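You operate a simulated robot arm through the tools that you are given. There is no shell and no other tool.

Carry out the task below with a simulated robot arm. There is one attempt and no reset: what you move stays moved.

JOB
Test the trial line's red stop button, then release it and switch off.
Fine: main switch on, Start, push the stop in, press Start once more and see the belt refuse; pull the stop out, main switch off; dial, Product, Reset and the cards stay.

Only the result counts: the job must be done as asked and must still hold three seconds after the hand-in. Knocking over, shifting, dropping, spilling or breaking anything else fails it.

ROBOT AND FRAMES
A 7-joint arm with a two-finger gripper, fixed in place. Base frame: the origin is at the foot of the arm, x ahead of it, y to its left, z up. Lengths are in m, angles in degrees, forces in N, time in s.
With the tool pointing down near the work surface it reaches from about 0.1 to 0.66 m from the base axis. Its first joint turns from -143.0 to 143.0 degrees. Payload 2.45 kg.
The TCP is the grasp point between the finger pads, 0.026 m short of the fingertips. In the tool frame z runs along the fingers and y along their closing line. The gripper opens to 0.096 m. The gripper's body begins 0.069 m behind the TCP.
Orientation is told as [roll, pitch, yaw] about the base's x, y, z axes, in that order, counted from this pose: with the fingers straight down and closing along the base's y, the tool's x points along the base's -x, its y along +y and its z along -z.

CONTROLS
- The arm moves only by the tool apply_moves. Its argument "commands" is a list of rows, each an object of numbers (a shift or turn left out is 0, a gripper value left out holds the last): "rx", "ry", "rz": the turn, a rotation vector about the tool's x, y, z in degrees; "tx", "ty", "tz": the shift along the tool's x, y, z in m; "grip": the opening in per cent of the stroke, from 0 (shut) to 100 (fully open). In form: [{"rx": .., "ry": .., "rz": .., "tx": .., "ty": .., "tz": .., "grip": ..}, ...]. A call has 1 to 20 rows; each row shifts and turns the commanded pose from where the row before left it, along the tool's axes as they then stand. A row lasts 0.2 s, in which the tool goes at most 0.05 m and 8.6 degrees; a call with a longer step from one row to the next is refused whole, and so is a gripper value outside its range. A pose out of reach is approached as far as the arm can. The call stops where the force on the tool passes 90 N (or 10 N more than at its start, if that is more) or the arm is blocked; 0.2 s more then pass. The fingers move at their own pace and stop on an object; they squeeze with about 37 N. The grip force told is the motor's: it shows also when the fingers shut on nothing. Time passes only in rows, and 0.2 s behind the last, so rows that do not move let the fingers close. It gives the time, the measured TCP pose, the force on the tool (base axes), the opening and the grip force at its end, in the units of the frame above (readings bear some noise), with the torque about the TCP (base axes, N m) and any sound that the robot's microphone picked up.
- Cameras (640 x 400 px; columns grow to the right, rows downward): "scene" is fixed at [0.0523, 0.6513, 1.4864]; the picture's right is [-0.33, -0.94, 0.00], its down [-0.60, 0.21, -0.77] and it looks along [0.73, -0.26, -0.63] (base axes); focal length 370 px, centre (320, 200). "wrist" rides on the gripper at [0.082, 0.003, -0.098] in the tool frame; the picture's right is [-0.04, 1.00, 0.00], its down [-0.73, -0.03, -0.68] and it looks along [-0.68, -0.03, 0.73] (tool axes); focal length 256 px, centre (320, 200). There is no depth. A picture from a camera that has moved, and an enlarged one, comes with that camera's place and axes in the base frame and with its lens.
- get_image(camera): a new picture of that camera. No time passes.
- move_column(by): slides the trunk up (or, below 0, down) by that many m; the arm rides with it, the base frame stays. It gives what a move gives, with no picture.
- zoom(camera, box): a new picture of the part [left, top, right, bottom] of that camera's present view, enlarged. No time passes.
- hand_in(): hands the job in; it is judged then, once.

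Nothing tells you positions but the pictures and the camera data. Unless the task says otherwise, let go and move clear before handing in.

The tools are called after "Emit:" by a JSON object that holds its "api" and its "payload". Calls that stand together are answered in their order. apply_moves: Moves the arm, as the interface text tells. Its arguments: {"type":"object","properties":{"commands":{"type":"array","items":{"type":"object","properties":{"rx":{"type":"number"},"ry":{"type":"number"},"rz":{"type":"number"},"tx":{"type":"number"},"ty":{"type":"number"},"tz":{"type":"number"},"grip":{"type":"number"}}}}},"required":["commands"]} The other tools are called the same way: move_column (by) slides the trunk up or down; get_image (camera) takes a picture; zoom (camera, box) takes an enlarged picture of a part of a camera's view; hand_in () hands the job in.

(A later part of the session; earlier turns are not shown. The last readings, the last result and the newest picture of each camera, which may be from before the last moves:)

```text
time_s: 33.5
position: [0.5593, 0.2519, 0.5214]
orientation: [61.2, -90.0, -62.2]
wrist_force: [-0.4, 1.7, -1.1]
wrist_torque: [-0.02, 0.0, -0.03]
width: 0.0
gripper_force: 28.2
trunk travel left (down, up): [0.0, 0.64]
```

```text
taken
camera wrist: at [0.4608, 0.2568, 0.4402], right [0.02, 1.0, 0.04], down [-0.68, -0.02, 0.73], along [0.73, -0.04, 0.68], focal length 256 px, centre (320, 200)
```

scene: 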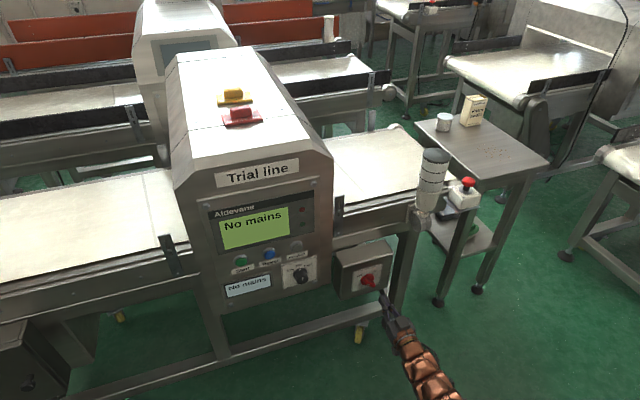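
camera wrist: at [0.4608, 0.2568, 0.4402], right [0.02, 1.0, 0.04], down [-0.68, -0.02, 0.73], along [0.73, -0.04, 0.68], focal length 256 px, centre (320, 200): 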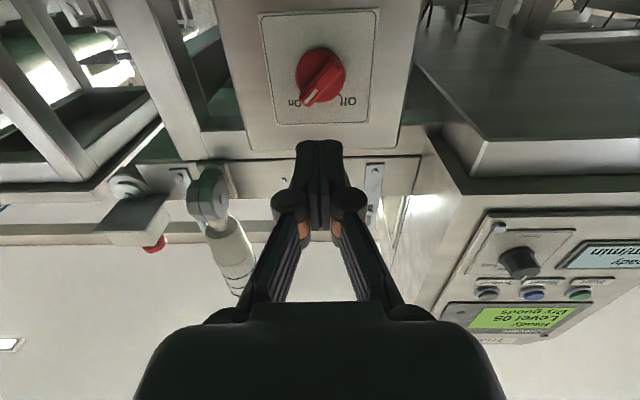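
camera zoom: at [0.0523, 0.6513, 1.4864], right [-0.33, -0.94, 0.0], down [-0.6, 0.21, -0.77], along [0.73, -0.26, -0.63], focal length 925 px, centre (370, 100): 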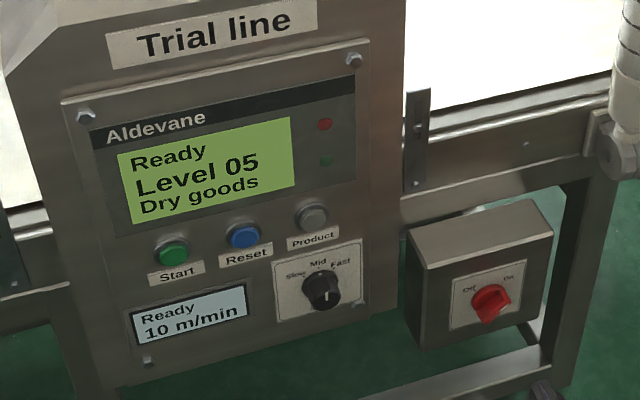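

The switch stays at On and the gripper is clear. I'll raise the trunk so the tool comes to the Start button's height.

Emit:
{"api": "move_column", "payload": {"by": 0.31}}

Emit:
{"api": "get_image", "payload": {"camera": "wrist"}}

Emit:
{"api": "get_image", "payload": {"camera": "scene"}}

```text
time_s: 36.6
position: [0.5588, 0.2517, 0.8305]
orientation: [75.4, -89.7, -76.4]
wrist_force: [0.5, 0.5, 0.3]
wrist_torque: [0.01, 0.01, -0.05]
width: 0.0
gripper_force: 27.8
trunk travel left (down, up): [-0.31, 0.33]
```

```text
taken
camera wrist: at [0.4609, 0.2569, 0.7502], right [0.02, 1.0, 0.04], down [-0.68, -0.02, 0.73], along [0.73, -0.04, 0.68], focal length 256 px, centre (320, 200)
```

wrist: 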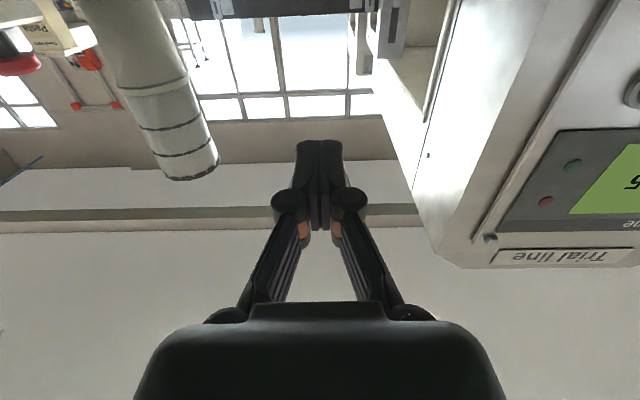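

```text
taken
```

scene: 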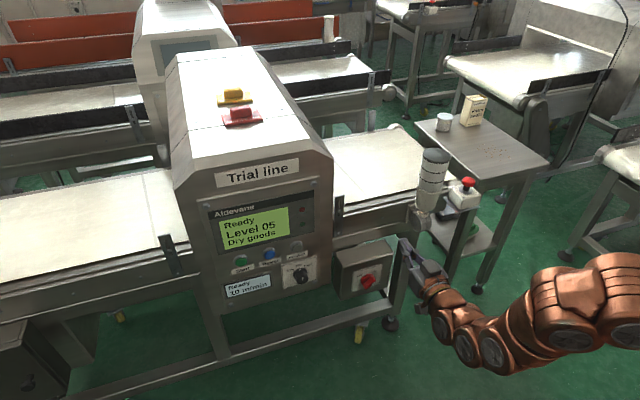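

The display is unchanged and the arm is at Start height (z≈0.83). I'll slide left along y at x≈0.56, well clear of the console face, toward the Start button.

Emit:
{"api": "apply_moves", "payload": {"commands": [{"ty": 0.038}, {"ty": 0.038}, {"ty": 0.038}, {"ty": 0.038}, {"ty": 0.038}, {}]}}

Emit:
{"api": "get_image", "payload": {"camera": "wrist"}}

Emit:
{"api": "get_image", "payload": {"camera": "scene"}}

```text
time_s: 38.0
position: [0.5666, 0.4422, 0.8328]
orientation: [69.3, -89.8, -70.1]
wrist_force: [0.0, 0.8, -0.6]
wrist_torque: [0.03, 0.04, -0.04]
width: 0.0002
gripper_force: 29.0
trunk travel left (down, up): [-0.31, 0.33]
```

```text
taken
camera wrist: at [0.467, 0.4462, 0.7526], right [0.02, 1.0, 0.04], down [-0.68, -0.02, 0.73], along [0.73, -0.04, 0.68], focal length 256 px, centre (320, 200)
```

wrist: 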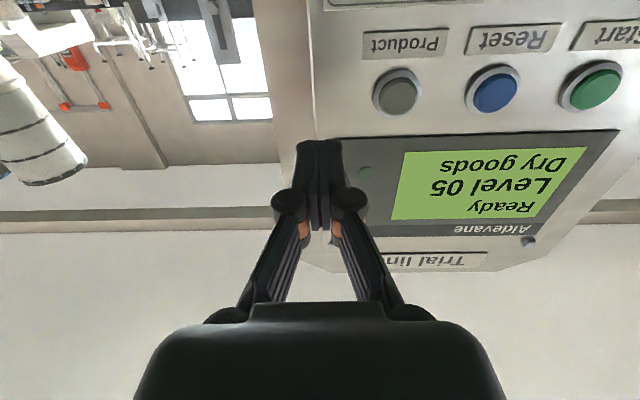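

```text
taken
```

scene: 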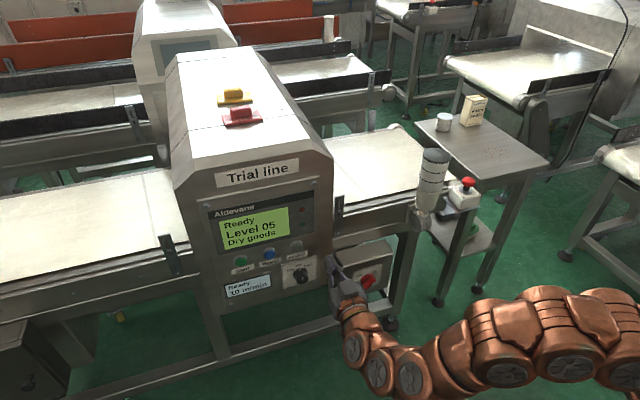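

Start computes to about (0.657, 0.633, 0.826). I'll continue the slide to line up with it.

Emit:
{"api": "apply_moves", "payload": {"commands": [{"ty": 0.038}, {"ty": 0.038}, {"ty": 0.038}, {"ty": 0.038}, {"ty": 0.038}, {}, {}]}}

Emit:
{"api": "get_image", "payload": {"camera": "wrist"}}

Emit:
{"api": "get_image", "payload": {"camera": "scene"}}

```text
time_s: 39.6
position: [0.5663, 0.6321, 0.8319]
orientation: [72.7, -89.8, -73.6]
wrist_force: [-0.2, -0.4, -0.7]
wrist_torque: [-0.01, 0.02, -0.01]
width: 0.0003
gripper_force: 28.5
trunk travel left (down, up): [-0.31, 0.33]
```

```text
taken
camera wrist: at [0.467, 0.6369, 0.7507], right [0.02, 1.0, 0.04], down [-0.68, -0.02, 0.73], along [0.73, -0.04, 0.68], focal length 256 px, centre (320, 200)
```

wrist: 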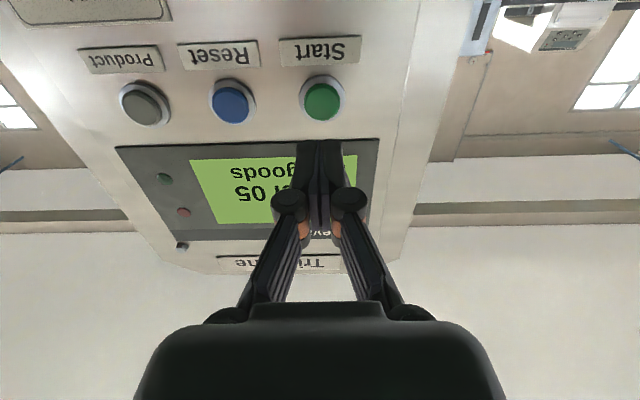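

```text
taken
```

scene: 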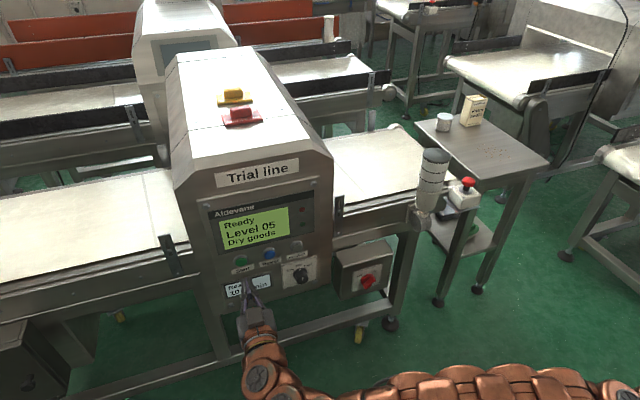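

The tool axis points at the Start button, about 5 mm high. I'll correct height, approach to within a centimetre, and check.

Emit:
{"api": "apply_moves", "payload": {"commands": [{"tx": 0.0045, "tz": 0.02}, {"tz": 0.02}, {"tz": 0.012}, {}]}}

Emit:
{"api": "get_image", "payload": {"camera": "wrist"}}

Emit:
{"api": "zoom", "payload": {"camera": "scene", "box": [200, 220, 320, 310]}}

```text
time_s: 40.6
position: [0.6188, 0.6318, 0.8265]
orientation: [65.8, -89.9, -66.7]
wrist_force: [-0.4, -0.7, -0.1]
wrist_torque: [-0.01, -0.01, 0.01]
width: 0.0002
gripper_force: 28.7
trunk travel left (down, up): [-0.31, 0.33]
```

```text
taken
camera wrist: at [0.5201, 0.6365, 0.746], right [0.02, 1.0, 0.04], down [-0.68, -0.02, 0.73], along [0.73, -0.04, 0.68], focal length 256 px, centre (320, 200)
```

wrist: 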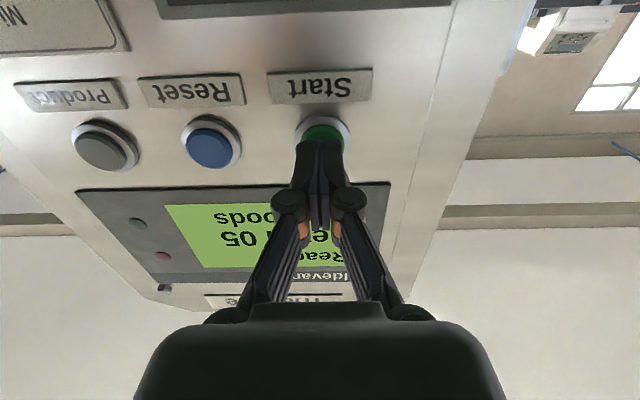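

```text
4.44 times, centred on (260, 265) of scene
camera zoom: at [0.0523, 0.6513, 1.4864], right [-0.33, -0.94, 0.0], down [-0.6, 0.21, -0.77], along [0.73, -0.26, -0.63], focal length 1645 px, centre (587, -89)
```

zoom: 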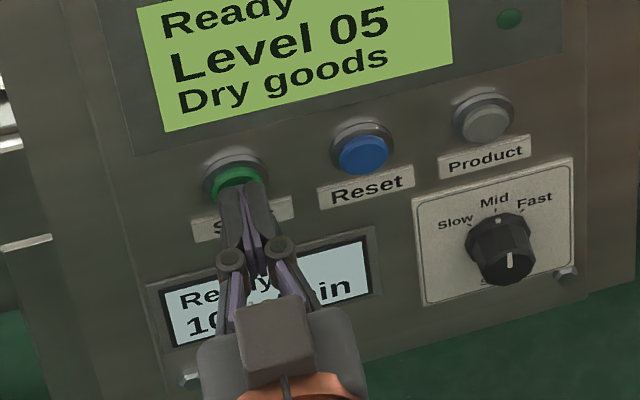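

The closed fingertips sit right in front of the green Start cap. I'll press in small steps, then check force and display.

Emit:
{"api": "apply_moves", "payload": {"commands": [{"tz": 0.004}, {"tz": 0.004}, {}]}}

Emit:
{"api": "zoom", "payload": {"camera": "scene", "box": [200, 200, 320, 310]}}

```text
time_s: 41.4
position: [0.6254, 0.6321, 0.827]
orientation: [66.5, -89.8, -67.6]
wrist_force: [-0.2, 0.0, -0.3]
wrist_torque: [0.0, -0.01, 0.01]
width: 0.0002
gripper_force: 28.3
trunk travel left (down, up): [-0.31, 0.33]
```

```text
3.64 times, centred on (260, 255) of scene
camera zoom: at [0.0523, 0.6513, 1.4864], right [-0.33, -0.94, 0.0], down [-0.6, 0.21, -0.77], along [0.73, -0.26, -0.63], focal length 1346 px, centre (538, 0)
```

zoom: 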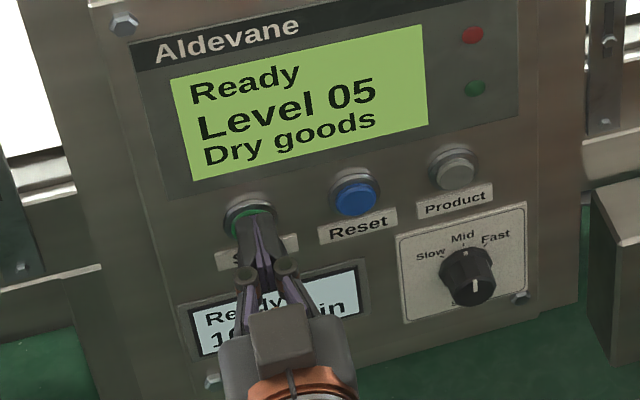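

No contact yet (tip at x≈0.651). I'll keep pressing in small steps.

Emit:
{"api": "apply_moves", "payload": {"commands": [{"tz": 0.003}, {"tz": 0.003}, {}]}}

Emit:
{"api": "zoom", "payload": {"camera": "scene", "box": [200, 200, 320, 310]}}

```text
time_s: 42.2
position: [0.6322, 0.631, 0.8281]
orientation: [86.7, -89.8, -87.6]
wrist_force: [-11.0, -3.3, -2.0]
wrist_torque: [0.02, -0.01, -0.09]
width: 0.0059
gripper_force: 28.9
trunk travel left (down, up): [-0.31, 0.33]
heard: click
```

```text
3.64 times, centred on (260, 255) of scene
camera zoom: at [0.0523, 0.6513, 1.4864], right [-0.33, -0.94, 0.0], down [-0.6, 0.21, -0.77], along [0.73, -0.26, -0.63], focal length 1346 px, centre (538, 0)
```

zoom: 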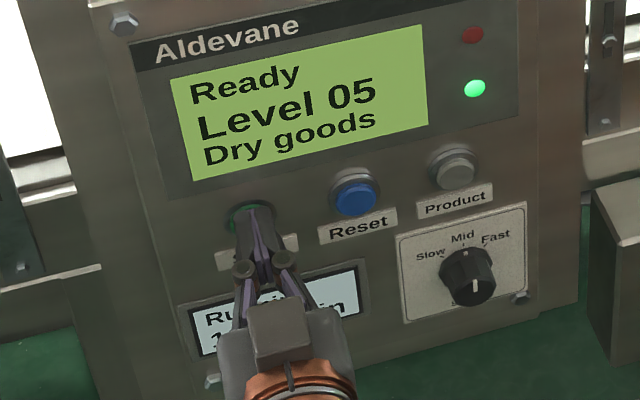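

A click was heard, the green lamp lit and the lower display reads "Running". I'll back straight off.

Emit:
{"api": "apply_moves", "payload": {"commands": [{"tz": -0.02}, {"tz": -0.03}, {"tz": -0.03}, {}]}}

Emit:
{"api": "zoom", "payload": {"camera": "scene", "box": [190, 190, 340, 310]}}

Emit:
{"api": "get_image", "payload": {"camera": "scene"}}

```text
time_s: 43.2
position: [0.5522, 0.6318, 0.8268]
orientation: [79.4, -89.7, -80.3]
wrist_force: [-0.6, 0.2, -0.5]
wrist_torque: [0.01, 0.03, 0.0]
width: 0.0002
gripper_force: 28.8
trunk travel left (down, up): [-0.31, 0.33]
```

```text
3.33 times, centred on (265, 250) of scene
camera zoom: at [0.0523, 0.6513, 1.4864], right [-0.33, -0.94, 0.0], down [-0.6, 0.21, -0.77], along [0.73, -0.26, -0.63], focal length 1233 px, centre (503, 33)
```

zoom: 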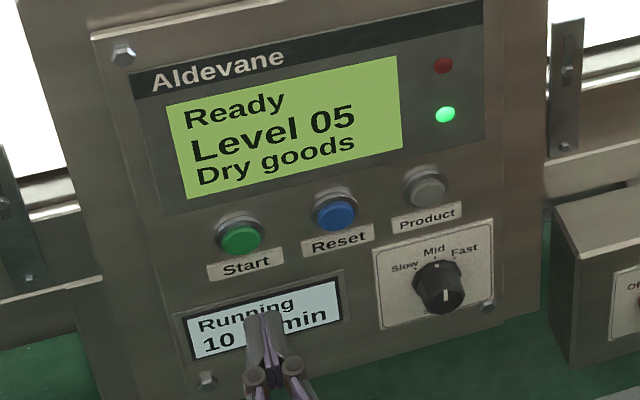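

```text
taken
```

scene: 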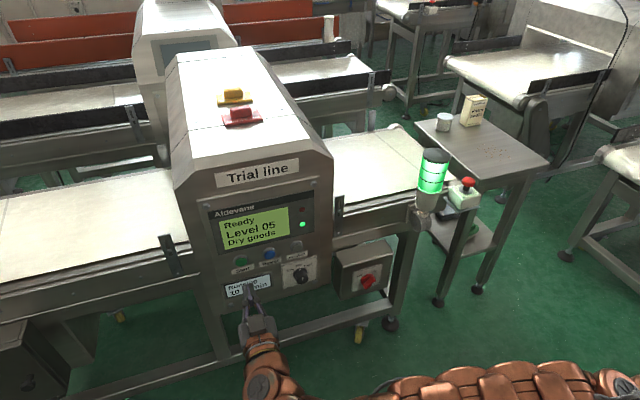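

The line is running: green lamp and beacon lit. Next is the stop button near (0.755, -0.07, 0.815), beside the beacon column at about (0.74, 0.07). I'll slide right at x≈0.55, well in front of everything.

Emit:
{"api": "apply_moves", "payload": {"commands": [{"ty": -0.045}, {"ty": -0.045}, {"ty": -0.045}, {"ty": -0.045}, {"ty": -0.045}, {"ty": -0.045}, {"ty": -0.045}, {"ty": -0.045}, {"ty": -0.045}, {"ty": -0.045}, {}]}}

Emit:
{"api": "get_image", "payload": {"camera": "wrist"}}

Emit:
{"api": "get_image", "payload": {"camera": "scene"}}

```text
time_s: 45.6
position: [0.5447, 0.259, 0.8324]
orientation: [80.3, -89.7, -81.3]
wrist_force: [-0.3, 0.5, 0.3]
wrist_torque: [0.0, -0.02, -0.01]
width: 0.0005
gripper_force: 28.4
out of reach, approached as far as the arm can: row 9, 10
trunk travel left (down, up): [-0.31, 0.33]
```

```text
taken
camera wrist: at [0.4464, 0.2629, 0.7513], right [0.02, 1.0, 0.04], down [-0.68, -0.02, 0.73], along [0.73, -0.04, 0.68], focal length 256 px, centre (320, 200)
```

wrist: 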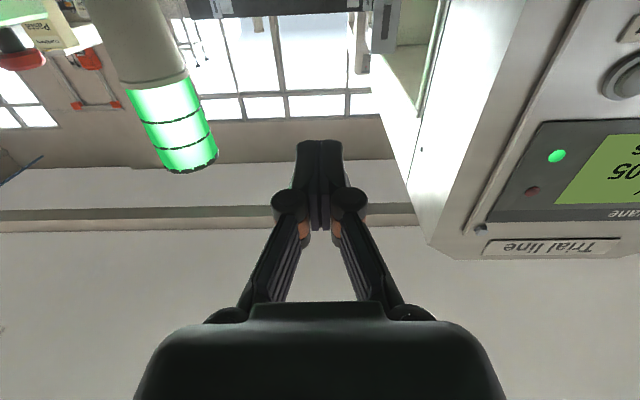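

```text
taken
```

scene: 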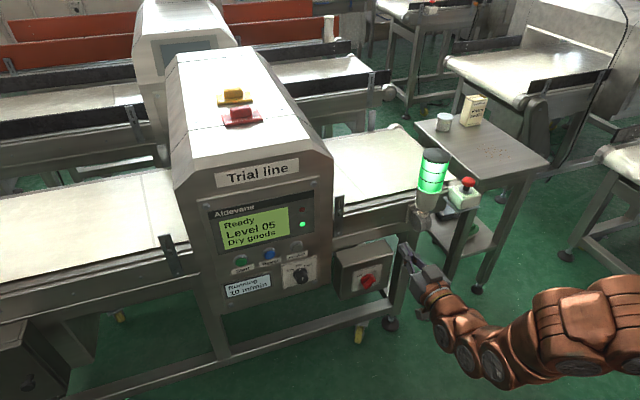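

The level posture runs out of folding range here. I'll pitch the tool down again toward 45°, which suits reaching the stop from above, and then continue.

Emit:
{"api": "apply_moves", "payload": {"commands": [{"ry": 7.5}, {"ry": 7.5}, {"ry": 7.5}, {"ry": 7.5}, {"ry": 7.5}, {"ry": 7.5}, {}]}}

Emit:
{"api": "move_column", "payload": {"by": 0.12}}

Emit:
{"api": "get_image", "payload": {"camera": "wrist"}}

Emit:
{"api": "get_image", "payload": {"camera": "scene"}}

```text
time_s: 47.2
position: [0.5439, 0.2592, 0.8326]
orientation: [0.3, -44.9, -1.3]
wrist_force: [-1.3, -0.5, -0.6]
wrist_torque: [-0.01, 0.01, -0.04]
width: 0.0002
gripper_force: 28.4
trunk travel left (down, up): [-0.31, 0.33]
```

```text
time_s: 48.7
position: [0.5431, 0.2597, 0.9516]
orientation: [0.3, -44.9, -1.1]
wrist_force: [0.4, -1.0, 0.3]
wrist_torque: [0.02, 0.0, 0.0]
width: 0.0
gripper_force: 28.1
trunk travel left (down, up): [-0.43, 0.21]
```

```text
taken
camera wrist: at [0.4162, 0.2635, 0.9651], right [0.04, 1.0, 0.03], down [0.04, -0.03, 1.0], along [1.0, -0.04, -0.04], focal length 256 px, centre (320, 200)
```

wrist: 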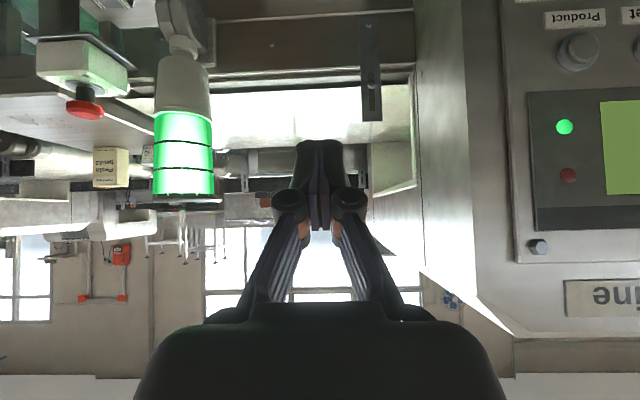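

```text
taken
```

scene: 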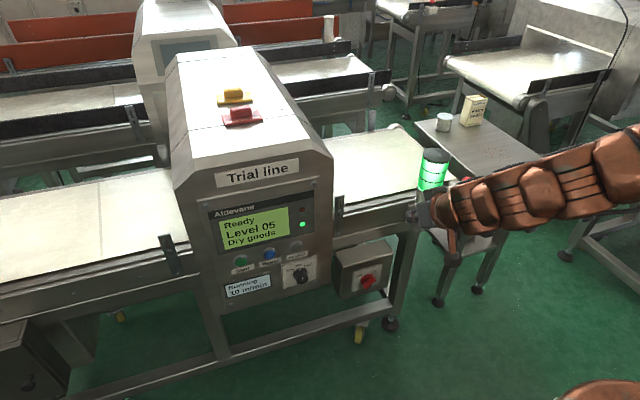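

The pose is recovered at 45° pitch. I'll shift right toward the stop at this height, watching for reach messages.

Emit:
{"api": "apply_moves", "payload": {"commands": [{"ty": -0.04}, {"ty": -0.04}, {"ty": -0.04}, {"ty": -0.04}, {}]}}

Emit:
{"api": "get_image", "payload": {"camera": "wrist"}}

```text
time_s: 49.9
position: [0.5376, 0.1006, 0.9518]
orientation: [0.3, -44.9, -1.1]
wrist_force: [0.2, -0.1, -0.4]
wrist_torque: [-0.01, -0.03, -0.02]
width: 0.0
gripper_force: 28.8
trunk travel left (down, up): [-0.43, 0.21]
```

```text
taken
camera wrist: at [0.4098, 0.105, 0.964], right [0.04, 1.0, 0.03], down [0.04, -0.03, 1.0], along [1.0, -0.04, -0.04], focal length 256 px, centre (320, 200)
```

wrist: 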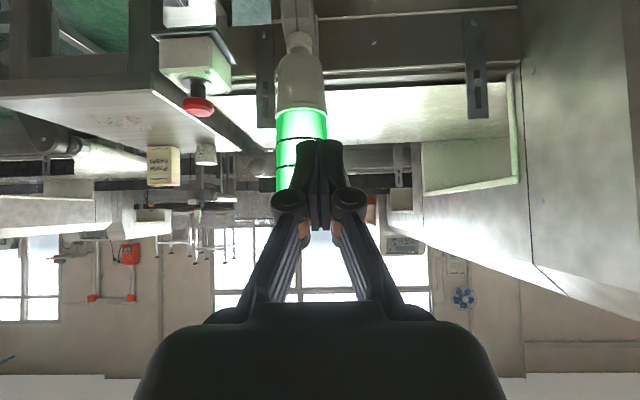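

The stop cap triangulates to (0.757, -0.077, 0.811) and the beacon to (0.76, 0.064) with radius about 3.6 cm. I'll continue to y≈-0.077.

Emit:
{"api": "apply_moves", "payload": {"commands": [{"ty": -0.036}, {"ty": -0.036}, {"ty": -0.036}, {"ty": -0.036}, {"ty": -0.034}, {}]}}

Emit:
{"api": "get_image", "payload": {"camera": "wrist"}}

Emit:
{"api": "get_image", "payload": {"camera": "scene"}}

```text
time_s: 51.3
position: [0.5363, -0.0795, 0.9536]
orientation: [0.2, -45.0, -1.0]
wrist_force: [0.5, 1.1, 0.4]
wrist_torque: [0.0, -0.01, -0.01]
width: 0.0001
gripper_force: 27.9
trunk travel left (down, up): [-0.43, 0.21]
```

```text
taken
camera wrist: at [0.4086, -0.075, 0.9653], right [0.04, 1.0, 0.03], down [0.04, -0.03, 1.0], along [1.0, -0.04, -0.04], focal length 256 px, centre (320, 200)
```

wrist: 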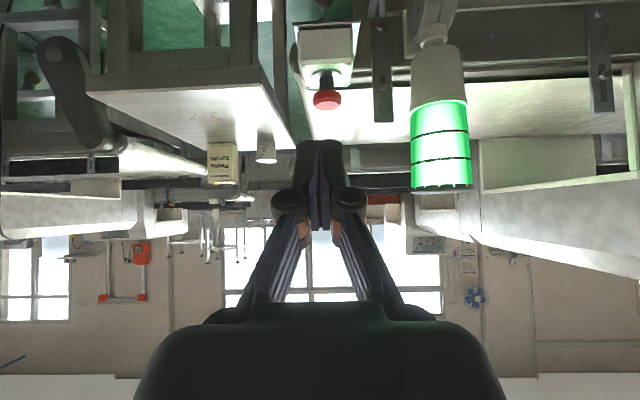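

```text
taken
```

scene: 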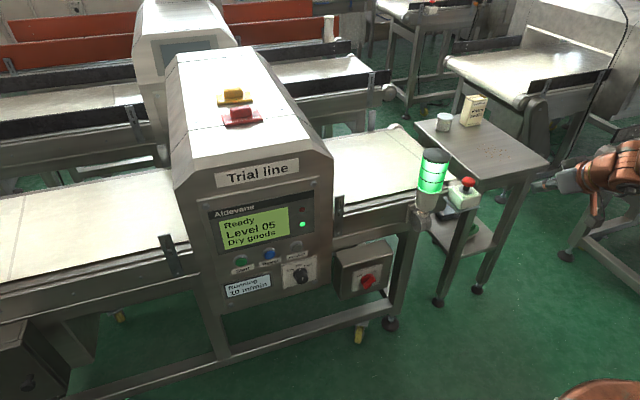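

The stop is straight ahead, cap at about (0.757, -0.0755, 0.812); the table corner is lower and off to the side. I'll steepen the tool to about 30° from vertical and advance over the cap at a safe height.

Emit:
{"api": "apply_moves", "payload": {"commands": [{"ry": 7.5}, {"ry": 7.5}, {"tx": -0.0379, "tz": 0.0219, "ty": 0.004}, {"tx": -0.0379, "tz": 0.0219}, {"tx": -0.0379, "tz": 0.0219}, {"tx": -0.0379, "tz": 0.0219}, {}]}}

Emit:
{"api": "get_image", "payload": {"camera": "wrist"}}

Emit:
{"api": "get_image", "payload": {"camera": "scene"}}

```text
time_s: 52.9
position: [0.7003, -0.0789, 0.9501]
orientation: [0.2, -30.0, -1.0]
wrist_force: [1.2, 0.0, 0.3]
wrist_torque: [0.04, 0.01, -0.01]
width: 0.0001
gripper_force: 28.2
out of reach, approached as far as the arm can: row 6
trunk travel left (down, up): [-0.43, 0.21]
```

```text
taken
camera wrist: at [0.5811, -0.0756, 0.9959], right [0.05, 1.0, 0.02], down [0.3, -0.04, 0.95], along [0.95, -0.04, -0.3], focal length 256 px, centre (320, 200)
```

wrist: 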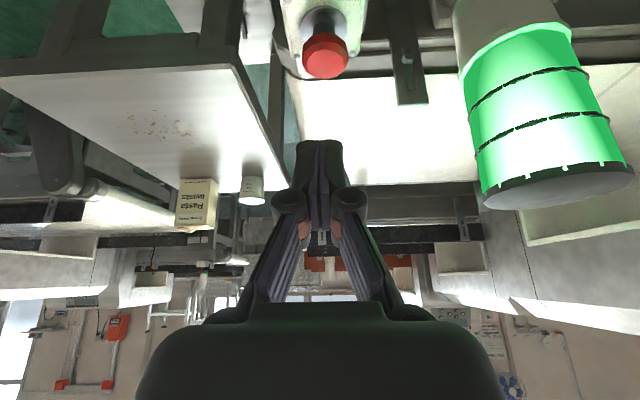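

```text
taken
```

scene: 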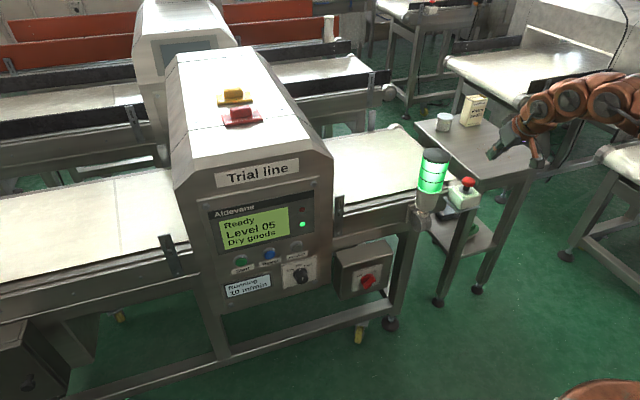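

Forward reach runs short at this relative height. I'll raise the trunk and bring the hand lower relative to the shoulder, which gives more reach.

Emit:
{"api": "move_column", "payload": {"by": 0.13}}

Emit:
{"api": "apply_moves", "payload": {"commands": [{"tx": 0.02, "tz": 0.0346}, {"tx": 0.02, "tz": 0.0346}, {"tx": 0.02, "tz": 0.0346}, {"tx": 0.02, "tz": 0.0346}, {}]}}

Emit:
{"api": "get_image", "payload": {"camera": "wrist"}}

Emit:
{"api": "get_image", "payload": {"camera": "scene"}}

```text
time_s: 54.5
position: [0.7009, -0.0798, 1.0804]
orientation: [0.3, -30.0, -1.0]
wrist_force: [-0.6, 0.1, -0.7]
wrist_torque: [0.04, 0.01, -0.03]
width: 0.0003
gripper_force: 28.4
trunk travel left (down, up): [-0.56, 0.08]
```

```text
time_s: 55.7
position: [0.702, -0.0808, 0.9184]
orientation: [0.3, -29.9, -1.0]
wrist_force: [0.3, -0.2, -0.2]
wrist_torque: [0.0, 0.02, 0.01]
width: 0.0
gripper_force: 28.7
trunk travel left (down, up): [-0.56, 0.08]
```

```text
taken
camera wrist: at [0.5809, -0.0761, 0.9646], right [0.05, 1.0, 0.02], down [0.3, -0.04, 0.95], along [0.95, -0.04, -0.3], focal length 256 px, centre (320, 200)
```

wrist: 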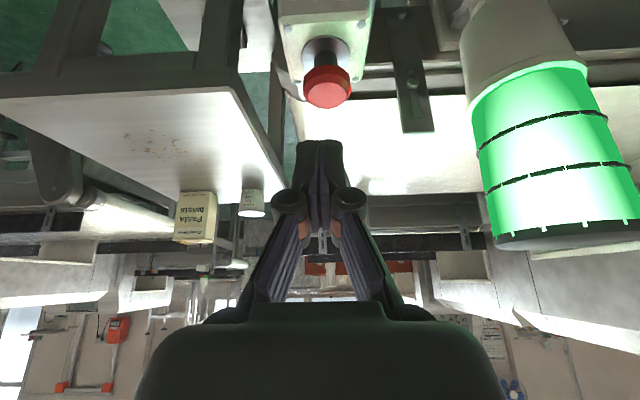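

```text
taken
```

scene: 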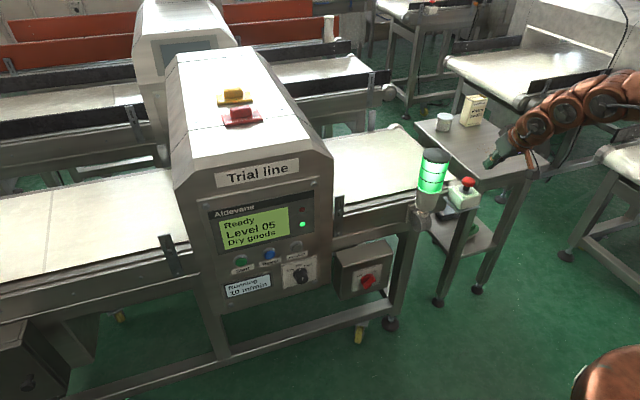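

The cap is now just ahead and below; I'll move forward over it and drop to about 2–3 cm above.

Emit:
{"api": "apply_moves", "payload": {"commands": [{"tx": -0.0219, "tz": 0.0126, "ty": 0.003}, {"tx": -0.0219, "tz": 0.0126, "ty": 0.003}, {"tx": 0.01, "tz": 0.0173}, {"tx": 0.008, "tz": 0.0139}, {}]}}

Emit:
{"api": "get_image", "payload": {"camera": "wrist"}}

Emit:
{"api": "zoom", "payload": {"camera": "scene", "box": [410, 120, 530, 230]}}

```text
time_s: 56.9
position: [0.7428, -0.075, 0.8853]
orientation: [0.3, -30.0, -1.0]
wrist_force: [-0.1, 0.1, 0.9]
wrist_torque: [-0.06, -0.02, 0.02]
width: 0.0
gripper_force: 28.1
out of reach, approached as far as the arm can: row 2
trunk travel left (down, up): [-0.56, 0.08]
```

```text
taken
camera wrist: at [0.6227, -0.0712, 0.9301], right [0.05, 1.0, 0.02], down [0.3, -0.04, 0.95], along [0.95, -0.04, -0.3], focal length 256 px, centre (320, 200)
```

wrist: 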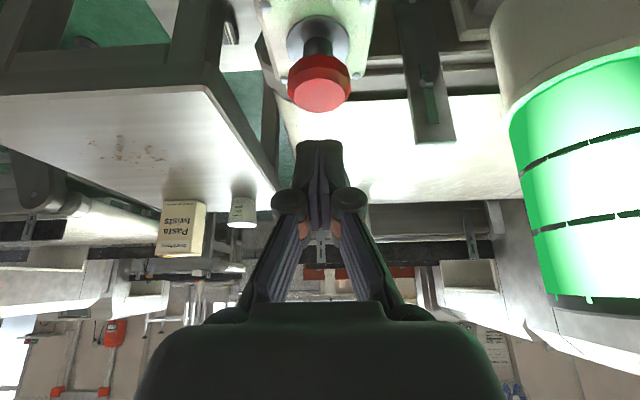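

```text
3.64 times, centred on (470, 175) of scene
camera zoom: at [0.0523, 0.6513, 1.4864], right [-0.33, -0.94, 0.0], down [-0.6, 0.21, -0.77], along [0.73, -0.26, -0.63], focal length 1346 px, centre (-226, 291)
```

zoom: 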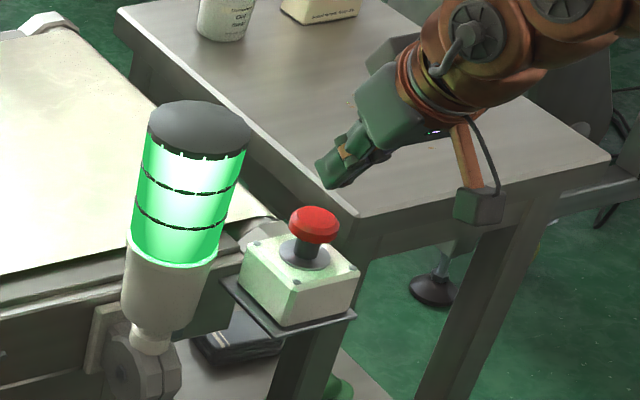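

The fingertips are about 3 cm above the cap and centred sideways. I'll descend vertically in small steps.

Emit:
{"api": "apply_moves", "payload": {"commands": [{"tx": 0.01, "tz": 0.0173}, {"tx": 0.003, "tz": 0.0052}, {}]}}

Emit:
{"api": "zoom", "payload": {"camera": "wrist", "box": [230, 10, 420, 160]}}

Emit:
{"api": "zoom", "payload": {"camera": "scene", "box": [440, 140, 500, 200]}}

```text
time_s: 57.7
position: [0.7429, -0.0754, 0.8594]
orientation: [0.2, -29.9, -1.0]
wrist_force: [-0.3, 1.3, 0.0]
wrist_torque: [-0.01, -0.02, -0.04]
width: 0.0001
gripper_force: 28.9
trunk travel left (down, up): [-0.56, 0.08]
```

```text
2.67 times, centred on (325, 85) of wrist
camera zoom: at [0.6225, -0.0706, 0.9045], right [0.05, 1.0, 0.02], down [0.3, -0.04, 0.95], along [0.95, -0.04, -0.3], focal length 683 px, centre (307, 507)
```

zoom: 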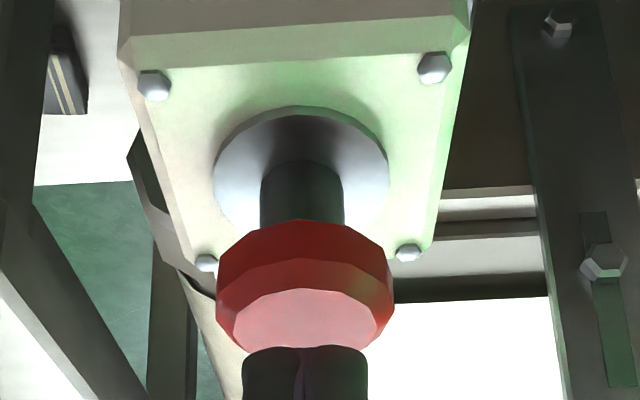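

```text
6.67 times, centred on (470, 170) of scene
camera zoom: at [0.0523, 0.6513, 1.4864], right [-0.33, -0.94, 0.0], down [-0.6, 0.21, -0.77], along [0.73, -0.26, -0.63], focal length 2467 px, centre (-680, 400)
```

zoom: 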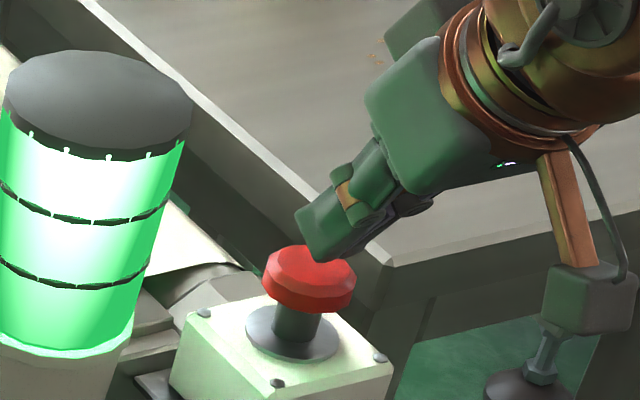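

The fingertip edge is about 1 cm above the cap and slightly behind centre. I'll shift 6 mm forward and press down gently.

Emit:
{"api": "apply_moves", "payload": {"commands": [{"tx": -0.0022, "tz": 0.0082}, {"tx": 0.002, "tz": 0.0035}, {}]}}

Emit:
{"api": "zoom", "payload": {"camera": "scene", "box": [440, 140, 500, 200]}}

```text
time_s: 58.5
position: [0.7484, -0.0762, 0.8488]
orientation: [0.2, -30.1, -1.2]
wrist_force: [0.8, -1.1, 3.5]
wrist_torque: [-0.04, -0.05, 0.0]
width: 0.006
gripper_force: 28.8
trunk travel left (down, up): [-0.56, 0.08]
```

```text
6.67 times, centred on (470, 170) of scene
camera zoom: at [0.0523, 0.6513, 1.4864], right [-0.33, -0.94, 0.0], down [-0.6, 0.21, -0.77], along [0.73, -0.26, -0.63], focal length 2467 px, centre (-680, 400)
```

zoom: 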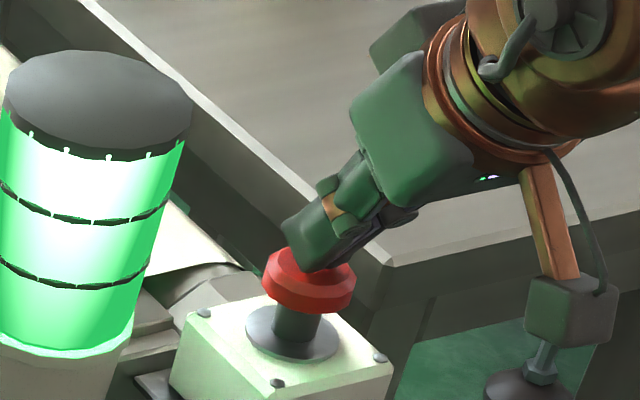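

Contact is made (3.5 N). I'll push the stop down further.

Emit:
{"api": "apply_moves", "payload": {"commands": [{"tx": 0.002, "tz": 0.0035}, {"tx": 0.002, "tz": 0.0035}, {}]}}

Emit:
{"api": "zoom", "payload": {"camera": "scene", "box": [440, 140, 500, 200]}}

Emit:
{"api": "zoom", "payload": {"camera": "scene", "box": [190, 190, 340, 310]}}

```text
time_s: 59.3
position: [0.75, -0.0762, 0.8419]
orientation: [0.3, -30.2, -0.9]
wrist_force: [-0.4, 2.1, 19.5]
wrist_torque: [0.02, -0.06, 0.02]
width: 0.0058
gripper_force: 28.4
trunk travel left (down, up): [-0.56, 0.08]
```

```text
6.67 times, centred on (470, 170) of scene
camera zoom: at [0.0523, 0.6513, 1.4864], right [-0.33, -0.94, 0.0], down [-0.6, 0.21, -0.77], along [0.73, -0.26, -0.63], focal length 2467 px, centre (-680, 400)
```

zoom: 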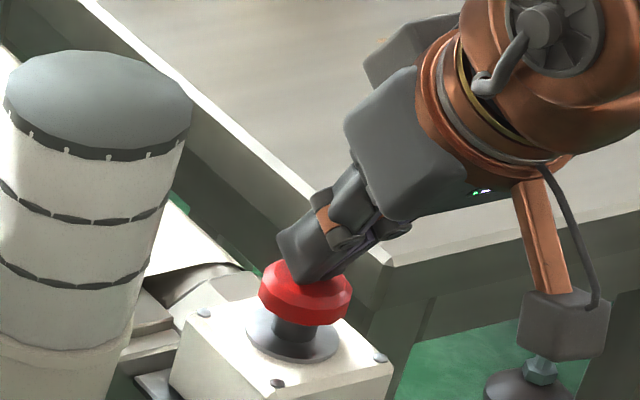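

```text
3.33 times, centred on (265, 250) of scene
camera zoom: at [0.0523, 0.6513, 1.4864], right [-0.33, -0.94, 0.0], down [-0.6, 0.21, -0.77], along [0.73, -0.26, -0.63], focal length 1233 px, centre (503, 33)
```

zoom: 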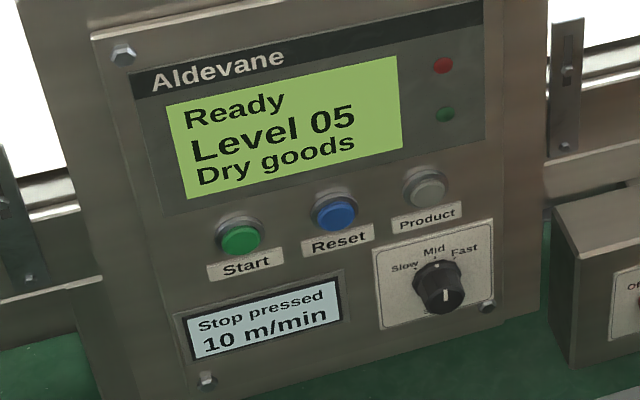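

The beacon went dark and the display reads "Stop pressed". To be sure it latches I'll push slightly more, then lift off and check that it stays in.

Emit:
{"api": "apply_moves", "payload": {"commands": [{"tx": 0.0015, "tz": 0.0026}, {}]}}

Emit:
{"api": "zoom", "payload": {"camera": "scene", "box": [440, 140, 500, 200]}}

```text
time_s: 59.9
position: [0.7492, -0.0753, 0.839]
orientation: [0.2, -30.2, -1.0]
wrist_force: [4.9, 1.5, 38.5]
wrist_torque: [0.01, -0.22, -0.02]
width: 0.006
gripper_force: 28.0
trunk travel left (down, up): [-0.56, 0.08]
```

```text
6.67 times, centred on (470, 170) of scene
camera zoom: at [0.0523, 0.6513, 1.4864], right [-0.33, -0.94, 0.0], down [-0.6, 0.21, -0.77], along [0.73, -0.26, -0.63], focal length 2467 px, centre (-680, 400)
```

zoom: 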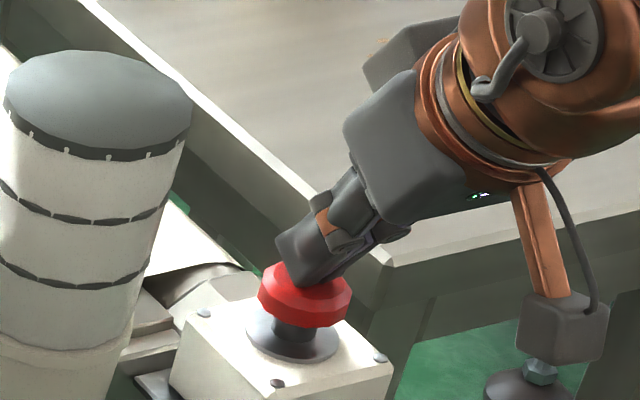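

At 38 N the cap seems at its stop. I'll lift straight up and check whether it stays latched.

Emit:
{"api": "apply_moves", "payload": {"commands": [{"tx": -0.005, "tz": -0.0087}, {"tx": -0.01, "tz": -0.0173}, {"tx": -0.02, "tz": -0.0346}, {}]}}

Emit:
{"api": "zoom", "payload": {"camera": "scene", "box": [430, 130, 510, 210]}}

Emit:
{"api": "zoom", "payload": {"camera": "scene", "box": [190, 190, 340, 310]}}

Emit:
{"api": "get_image", "payload": {"camera": "wrist"}}

```text
time_s: 60.9
position: [0.7477, -0.0744, 0.9046]
orientation: [0.3, -30.0, -1.0]
wrist_force: [0.3, 0.2, -0.3]
wrist_torque: [0.0, 0.0, -0.02]
width: 0.0
gripper_force: 28.3
trunk travel left (down, up): [-0.56, 0.08]
```

```text
5.00 times, centred on (470, 170) of scene
camera zoom: at [0.0523, 0.6513, 1.4864], right [-0.33, -0.94, 0.0], down [-0.6, 0.21, -0.77], along [0.73, -0.26, -0.63], focal length 1850 px, centre (-430, 350)
```

zoom: 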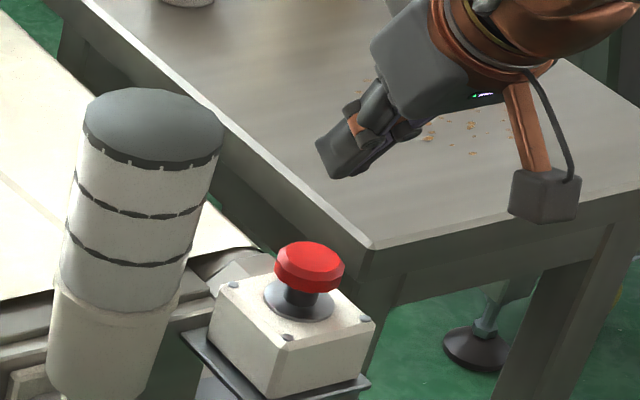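

```text
3.33 times, centred on (265, 250) of scene
camera zoom: at [0.0523, 0.6513, 1.4864], right [-0.33, -0.94, 0.0], down [-0.6, 0.21, -0.77], along [0.73, -0.26, -0.63], focal length 1233 px, centre (503, 33)
```

zoom: 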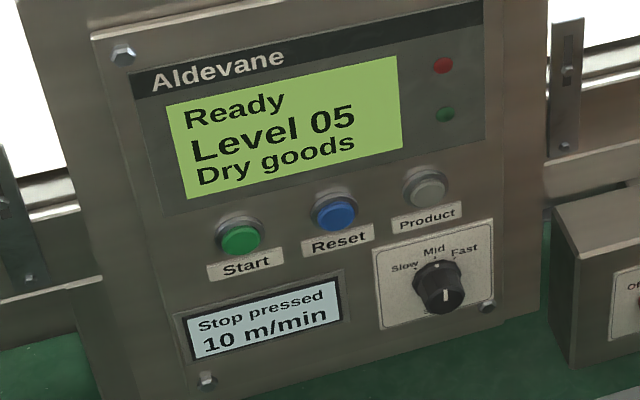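

```text
taken
camera wrist: at [0.6273, -0.0703, 0.9502], right [0.05, 1.0, 0.02], down [0.3, -0.04, 0.95], along [0.95, -0.04, -0.3], focal length 256 px, centre (320, 200)
```

wrist: 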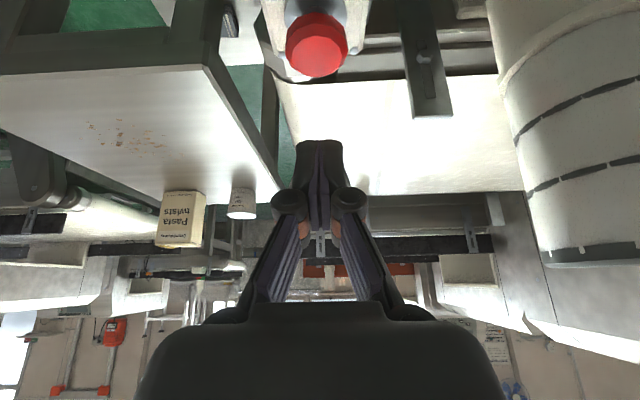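

The stop holds in ("Stop pressed" persists). Now I'll retrace: back away from the stop, slide left in front of the console, and set up for the second Start press.

Emit:
{"api": "apply_moves", "payload": {"commands": [{"tx": 0.0346, "tz": -0.02}, {"tx": 0.0346, "tz": -0.02}, {"tx": 0.0346, "tz": -0.02}, {"tx": 0.0346, "tz": -0.02}, {"tx": 0.0346, "tz": -0.02}, {"ty": 0.045}, {"ty": 0.045}, {"ty": 0.045}, {"ty": 0.045}, {"ty": 0.045}, {"ty": 0.045}, {"ty": 0.045}, {"ty": 0.045}, {"ty": 0.045}, {"ty": 0.045}, {"ty": 0.045}, {}]}}

Emit:
{"api": "get_image", "payload": {"camera": "scene"}}

Emit:
{"api": "get_image", "payload": {"camera": "wrist"}}

```text
time_s: 64.5
position: [0.5581, 0.4234, 0.9086]
orientation: [0.1, -30.0, -1.0]
wrist_force: [0.0, 0.1, -0.5]
wrist_torque: [0.03, -0.01, 0.01]
width: 0.0001
gripper_force: 28.2
trunk travel left (down, up): [-0.56, 0.08]
```

```text
taken
```

scene: 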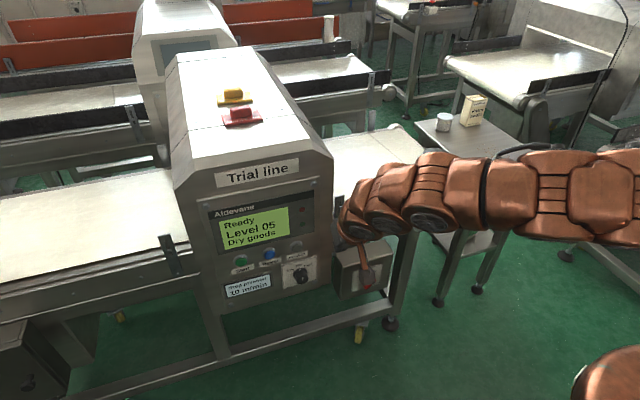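

```text
taken
camera wrist: at [0.4379, 0.4278, 0.9539], right [0.05, 1.0, 0.02], down [0.3, -0.04, 0.95], along [0.95, -0.04, -0.3], focal length 256 px, centre (320, 200)
```

wrist: 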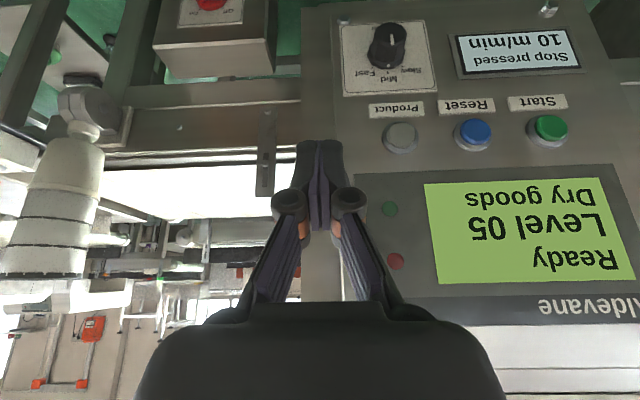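

All in view: Start at upper right, arm clear. I'll level the tool here and then adjust height with the trunk.

Emit:
{"api": "apply_moves", "payload": {"commands": [{"ry": -7.5}, {"ry": -7.5}, {"ry": -7.5}, {"ry": -7.5}, {"ry": -7.5}, {"ry": -7.5}, {"ry": -7.5}, {"ry": -7.5}, {}]}}

Emit:
{"api": "get_image", "payload": {"camera": "scene"}}

Emit:
{"api": "get_image", "payload": {"camera": "wrist"}}

```text
time_s: 66.5
position: [0.5581, 0.4241, 0.9089]
orientation: [97.4, -89.8, -98.1]
wrist_force: [-0.1, 0.6, -0.4]
wrist_torque: [-0.01, 0.01, -0.02]
width: 0.0001
gripper_force: 28.9
trunk travel left (down, up): [-0.56, 0.08]
```

```text
taken
```

scene: 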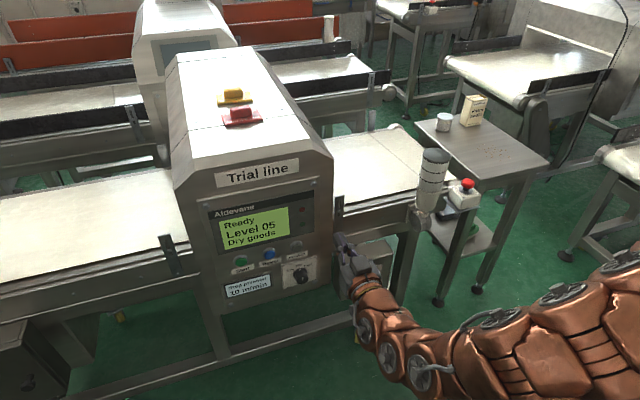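

```text
taken
camera wrist: at [0.4586, 0.4279, 0.8285], right [0.02, 1.0, 0.04], down [-0.68, -0.02, 0.73], along [0.73, -0.04, 0.68], focal length 256 px, centre (320, 200)
```

wrist: 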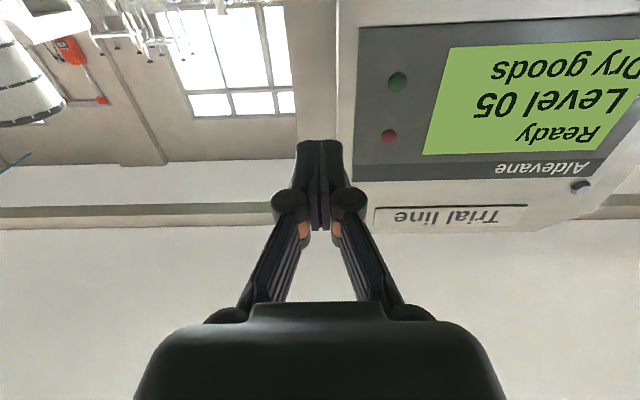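

The tool is level. I'll lower the trunk to Start height and slide left to y≈0.632.

Emit:
{"api": "move_column", "payload": {"by": -0.082}}

Emit:
{"api": "apply_moves", "payload": {"commands": [{"ty": 0.0416}, {"ty": 0.0416}, {"ty": 0.0416}, {"ty": 0.0416}, {"ty": 0.0416}, {}, {}]}}

Emit:
{"api": "get_image", "payload": {"camera": "wrist"}}

Emit:
{"api": "get_image", "payload": {"camera": "scene"}}

```text
time_s: 67.7
position: [0.5571, 0.4243, 0.8273]
orientation: [80.4, -89.8, -81.4]
wrist_force: [-0.3, 1.0, -0.7]
wrist_torque: [-0.04, 0.03, 0.0]
width: 0.0001
gripper_force: 28.7
trunk travel left (down, up): [-0.478, 0.162]
```

```text
time_s: 69.3
position: [0.5597, 0.6319, 0.8278]
orientation: [88.5, -89.8, -89.5]
wrist_force: [0.7, -0.4, 0.6]
wrist_torque: [0.0, -0.01, 0.0]
width: 0.0
gripper_force: 28.3
trunk travel left (down, up): [-0.478, 0.162]
```

```text
taken
camera wrist: at [0.4605, 0.6348, 0.7476], right [0.02, 1.0, 0.04], down [-0.68, -0.02, 0.73], along [0.73, -0.04, 0.68], focal length 256 px, centre (320, 200)
```

wrist: 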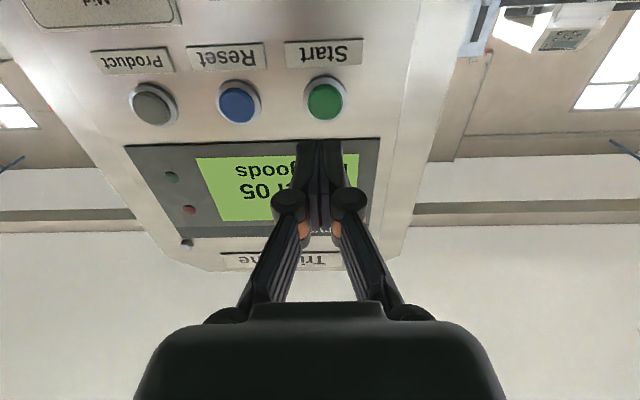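

```text
taken
```

scene: 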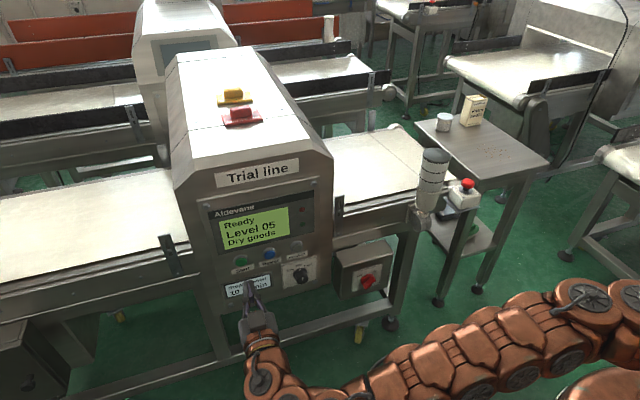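

Aligned with Start again. I'll approach and press it exactly as before.

Emit:
{"api": "apply_moves", "payload": {"commands": [{"tz": 0.02}, {"tz": 0.02}, {"tz": 0.02}, {"tz": 0.004}, {}]}}

Emit:
{"api": "zoom", "payload": {"camera": "scene", "box": [200, 200, 320, 310]}}

```text
time_s: 70.5
position: [0.6237, 0.6306, 0.8288]
orientation: [79.6, -89.8, -80.4]
wrist_force: [0.3, 0.6, -0.4]
wrist_torque: [0.02, 0.03, -0.02]
width: 0.0
gripper_force: 28.4
trunk travel left (down, up): [-0.478, 0.162]
```

```text
3.64 times, centred on (260, 255) of scene
camera zoom: at [0.0523, 0.6513, 1.4864], right [-0.33, -0.94, 0.0], down [-0.6, 0.21, -0.77], along [0.73, -0.26, -0.63], focal length 1346 px, centre (538, 0)
```

zoom: 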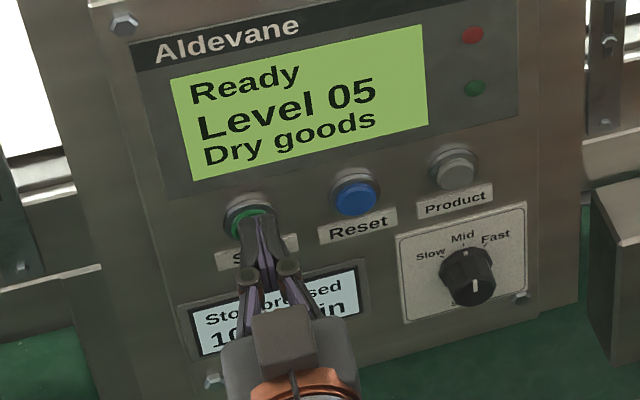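

Emit:
{"api": "apply_moves", "payload": {"commands": [{"tz": 0.003}, {"tz": 0.003}, {"tz": 0.002}, {}]}}

Emit:
{"api": "zoom", "payload": {"camera": "scene", "box": [200, 200, 320, 310]}}

Emit:
{"api": "get_image", "payload": {"camera": "scene"}}

```text
time_s: 71.5
position: [0.6316, 0.6316, 0.8279]
orientation: [74.8, -89.8, -75.6]
wrist_force: [-10.2, -1.6, -4.2]
wrist_torque: [-0.03, 0.05, -0.05]
width: 0.0061
gripper_force: 28.5
trunk travel left (down, up): [-0.478, 0.162]
heard: click
```

```text
3.64 times, centred on (260, 255) of scene
camera zoom: at [0.0523, 0.6513, 1.4864], right [-0.33, -0.94, 0.0], down [-0.6, 0.21, -0.77], along [0.73, -0.26, -0.63], focal length 1346 px, centre (538, 0)
```

zoom: 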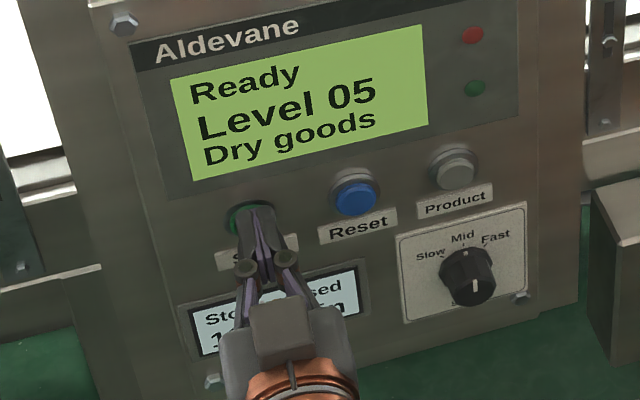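

```text
taken
```

scene: 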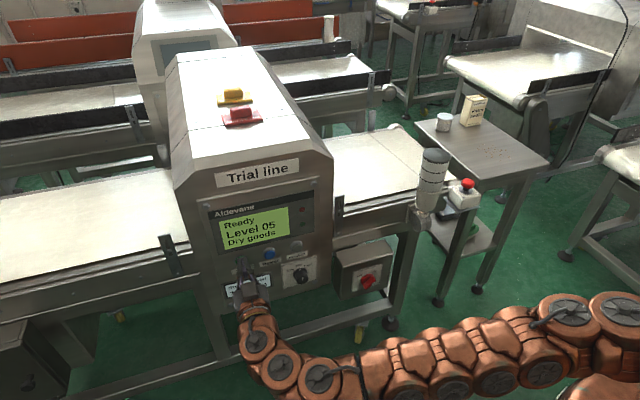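

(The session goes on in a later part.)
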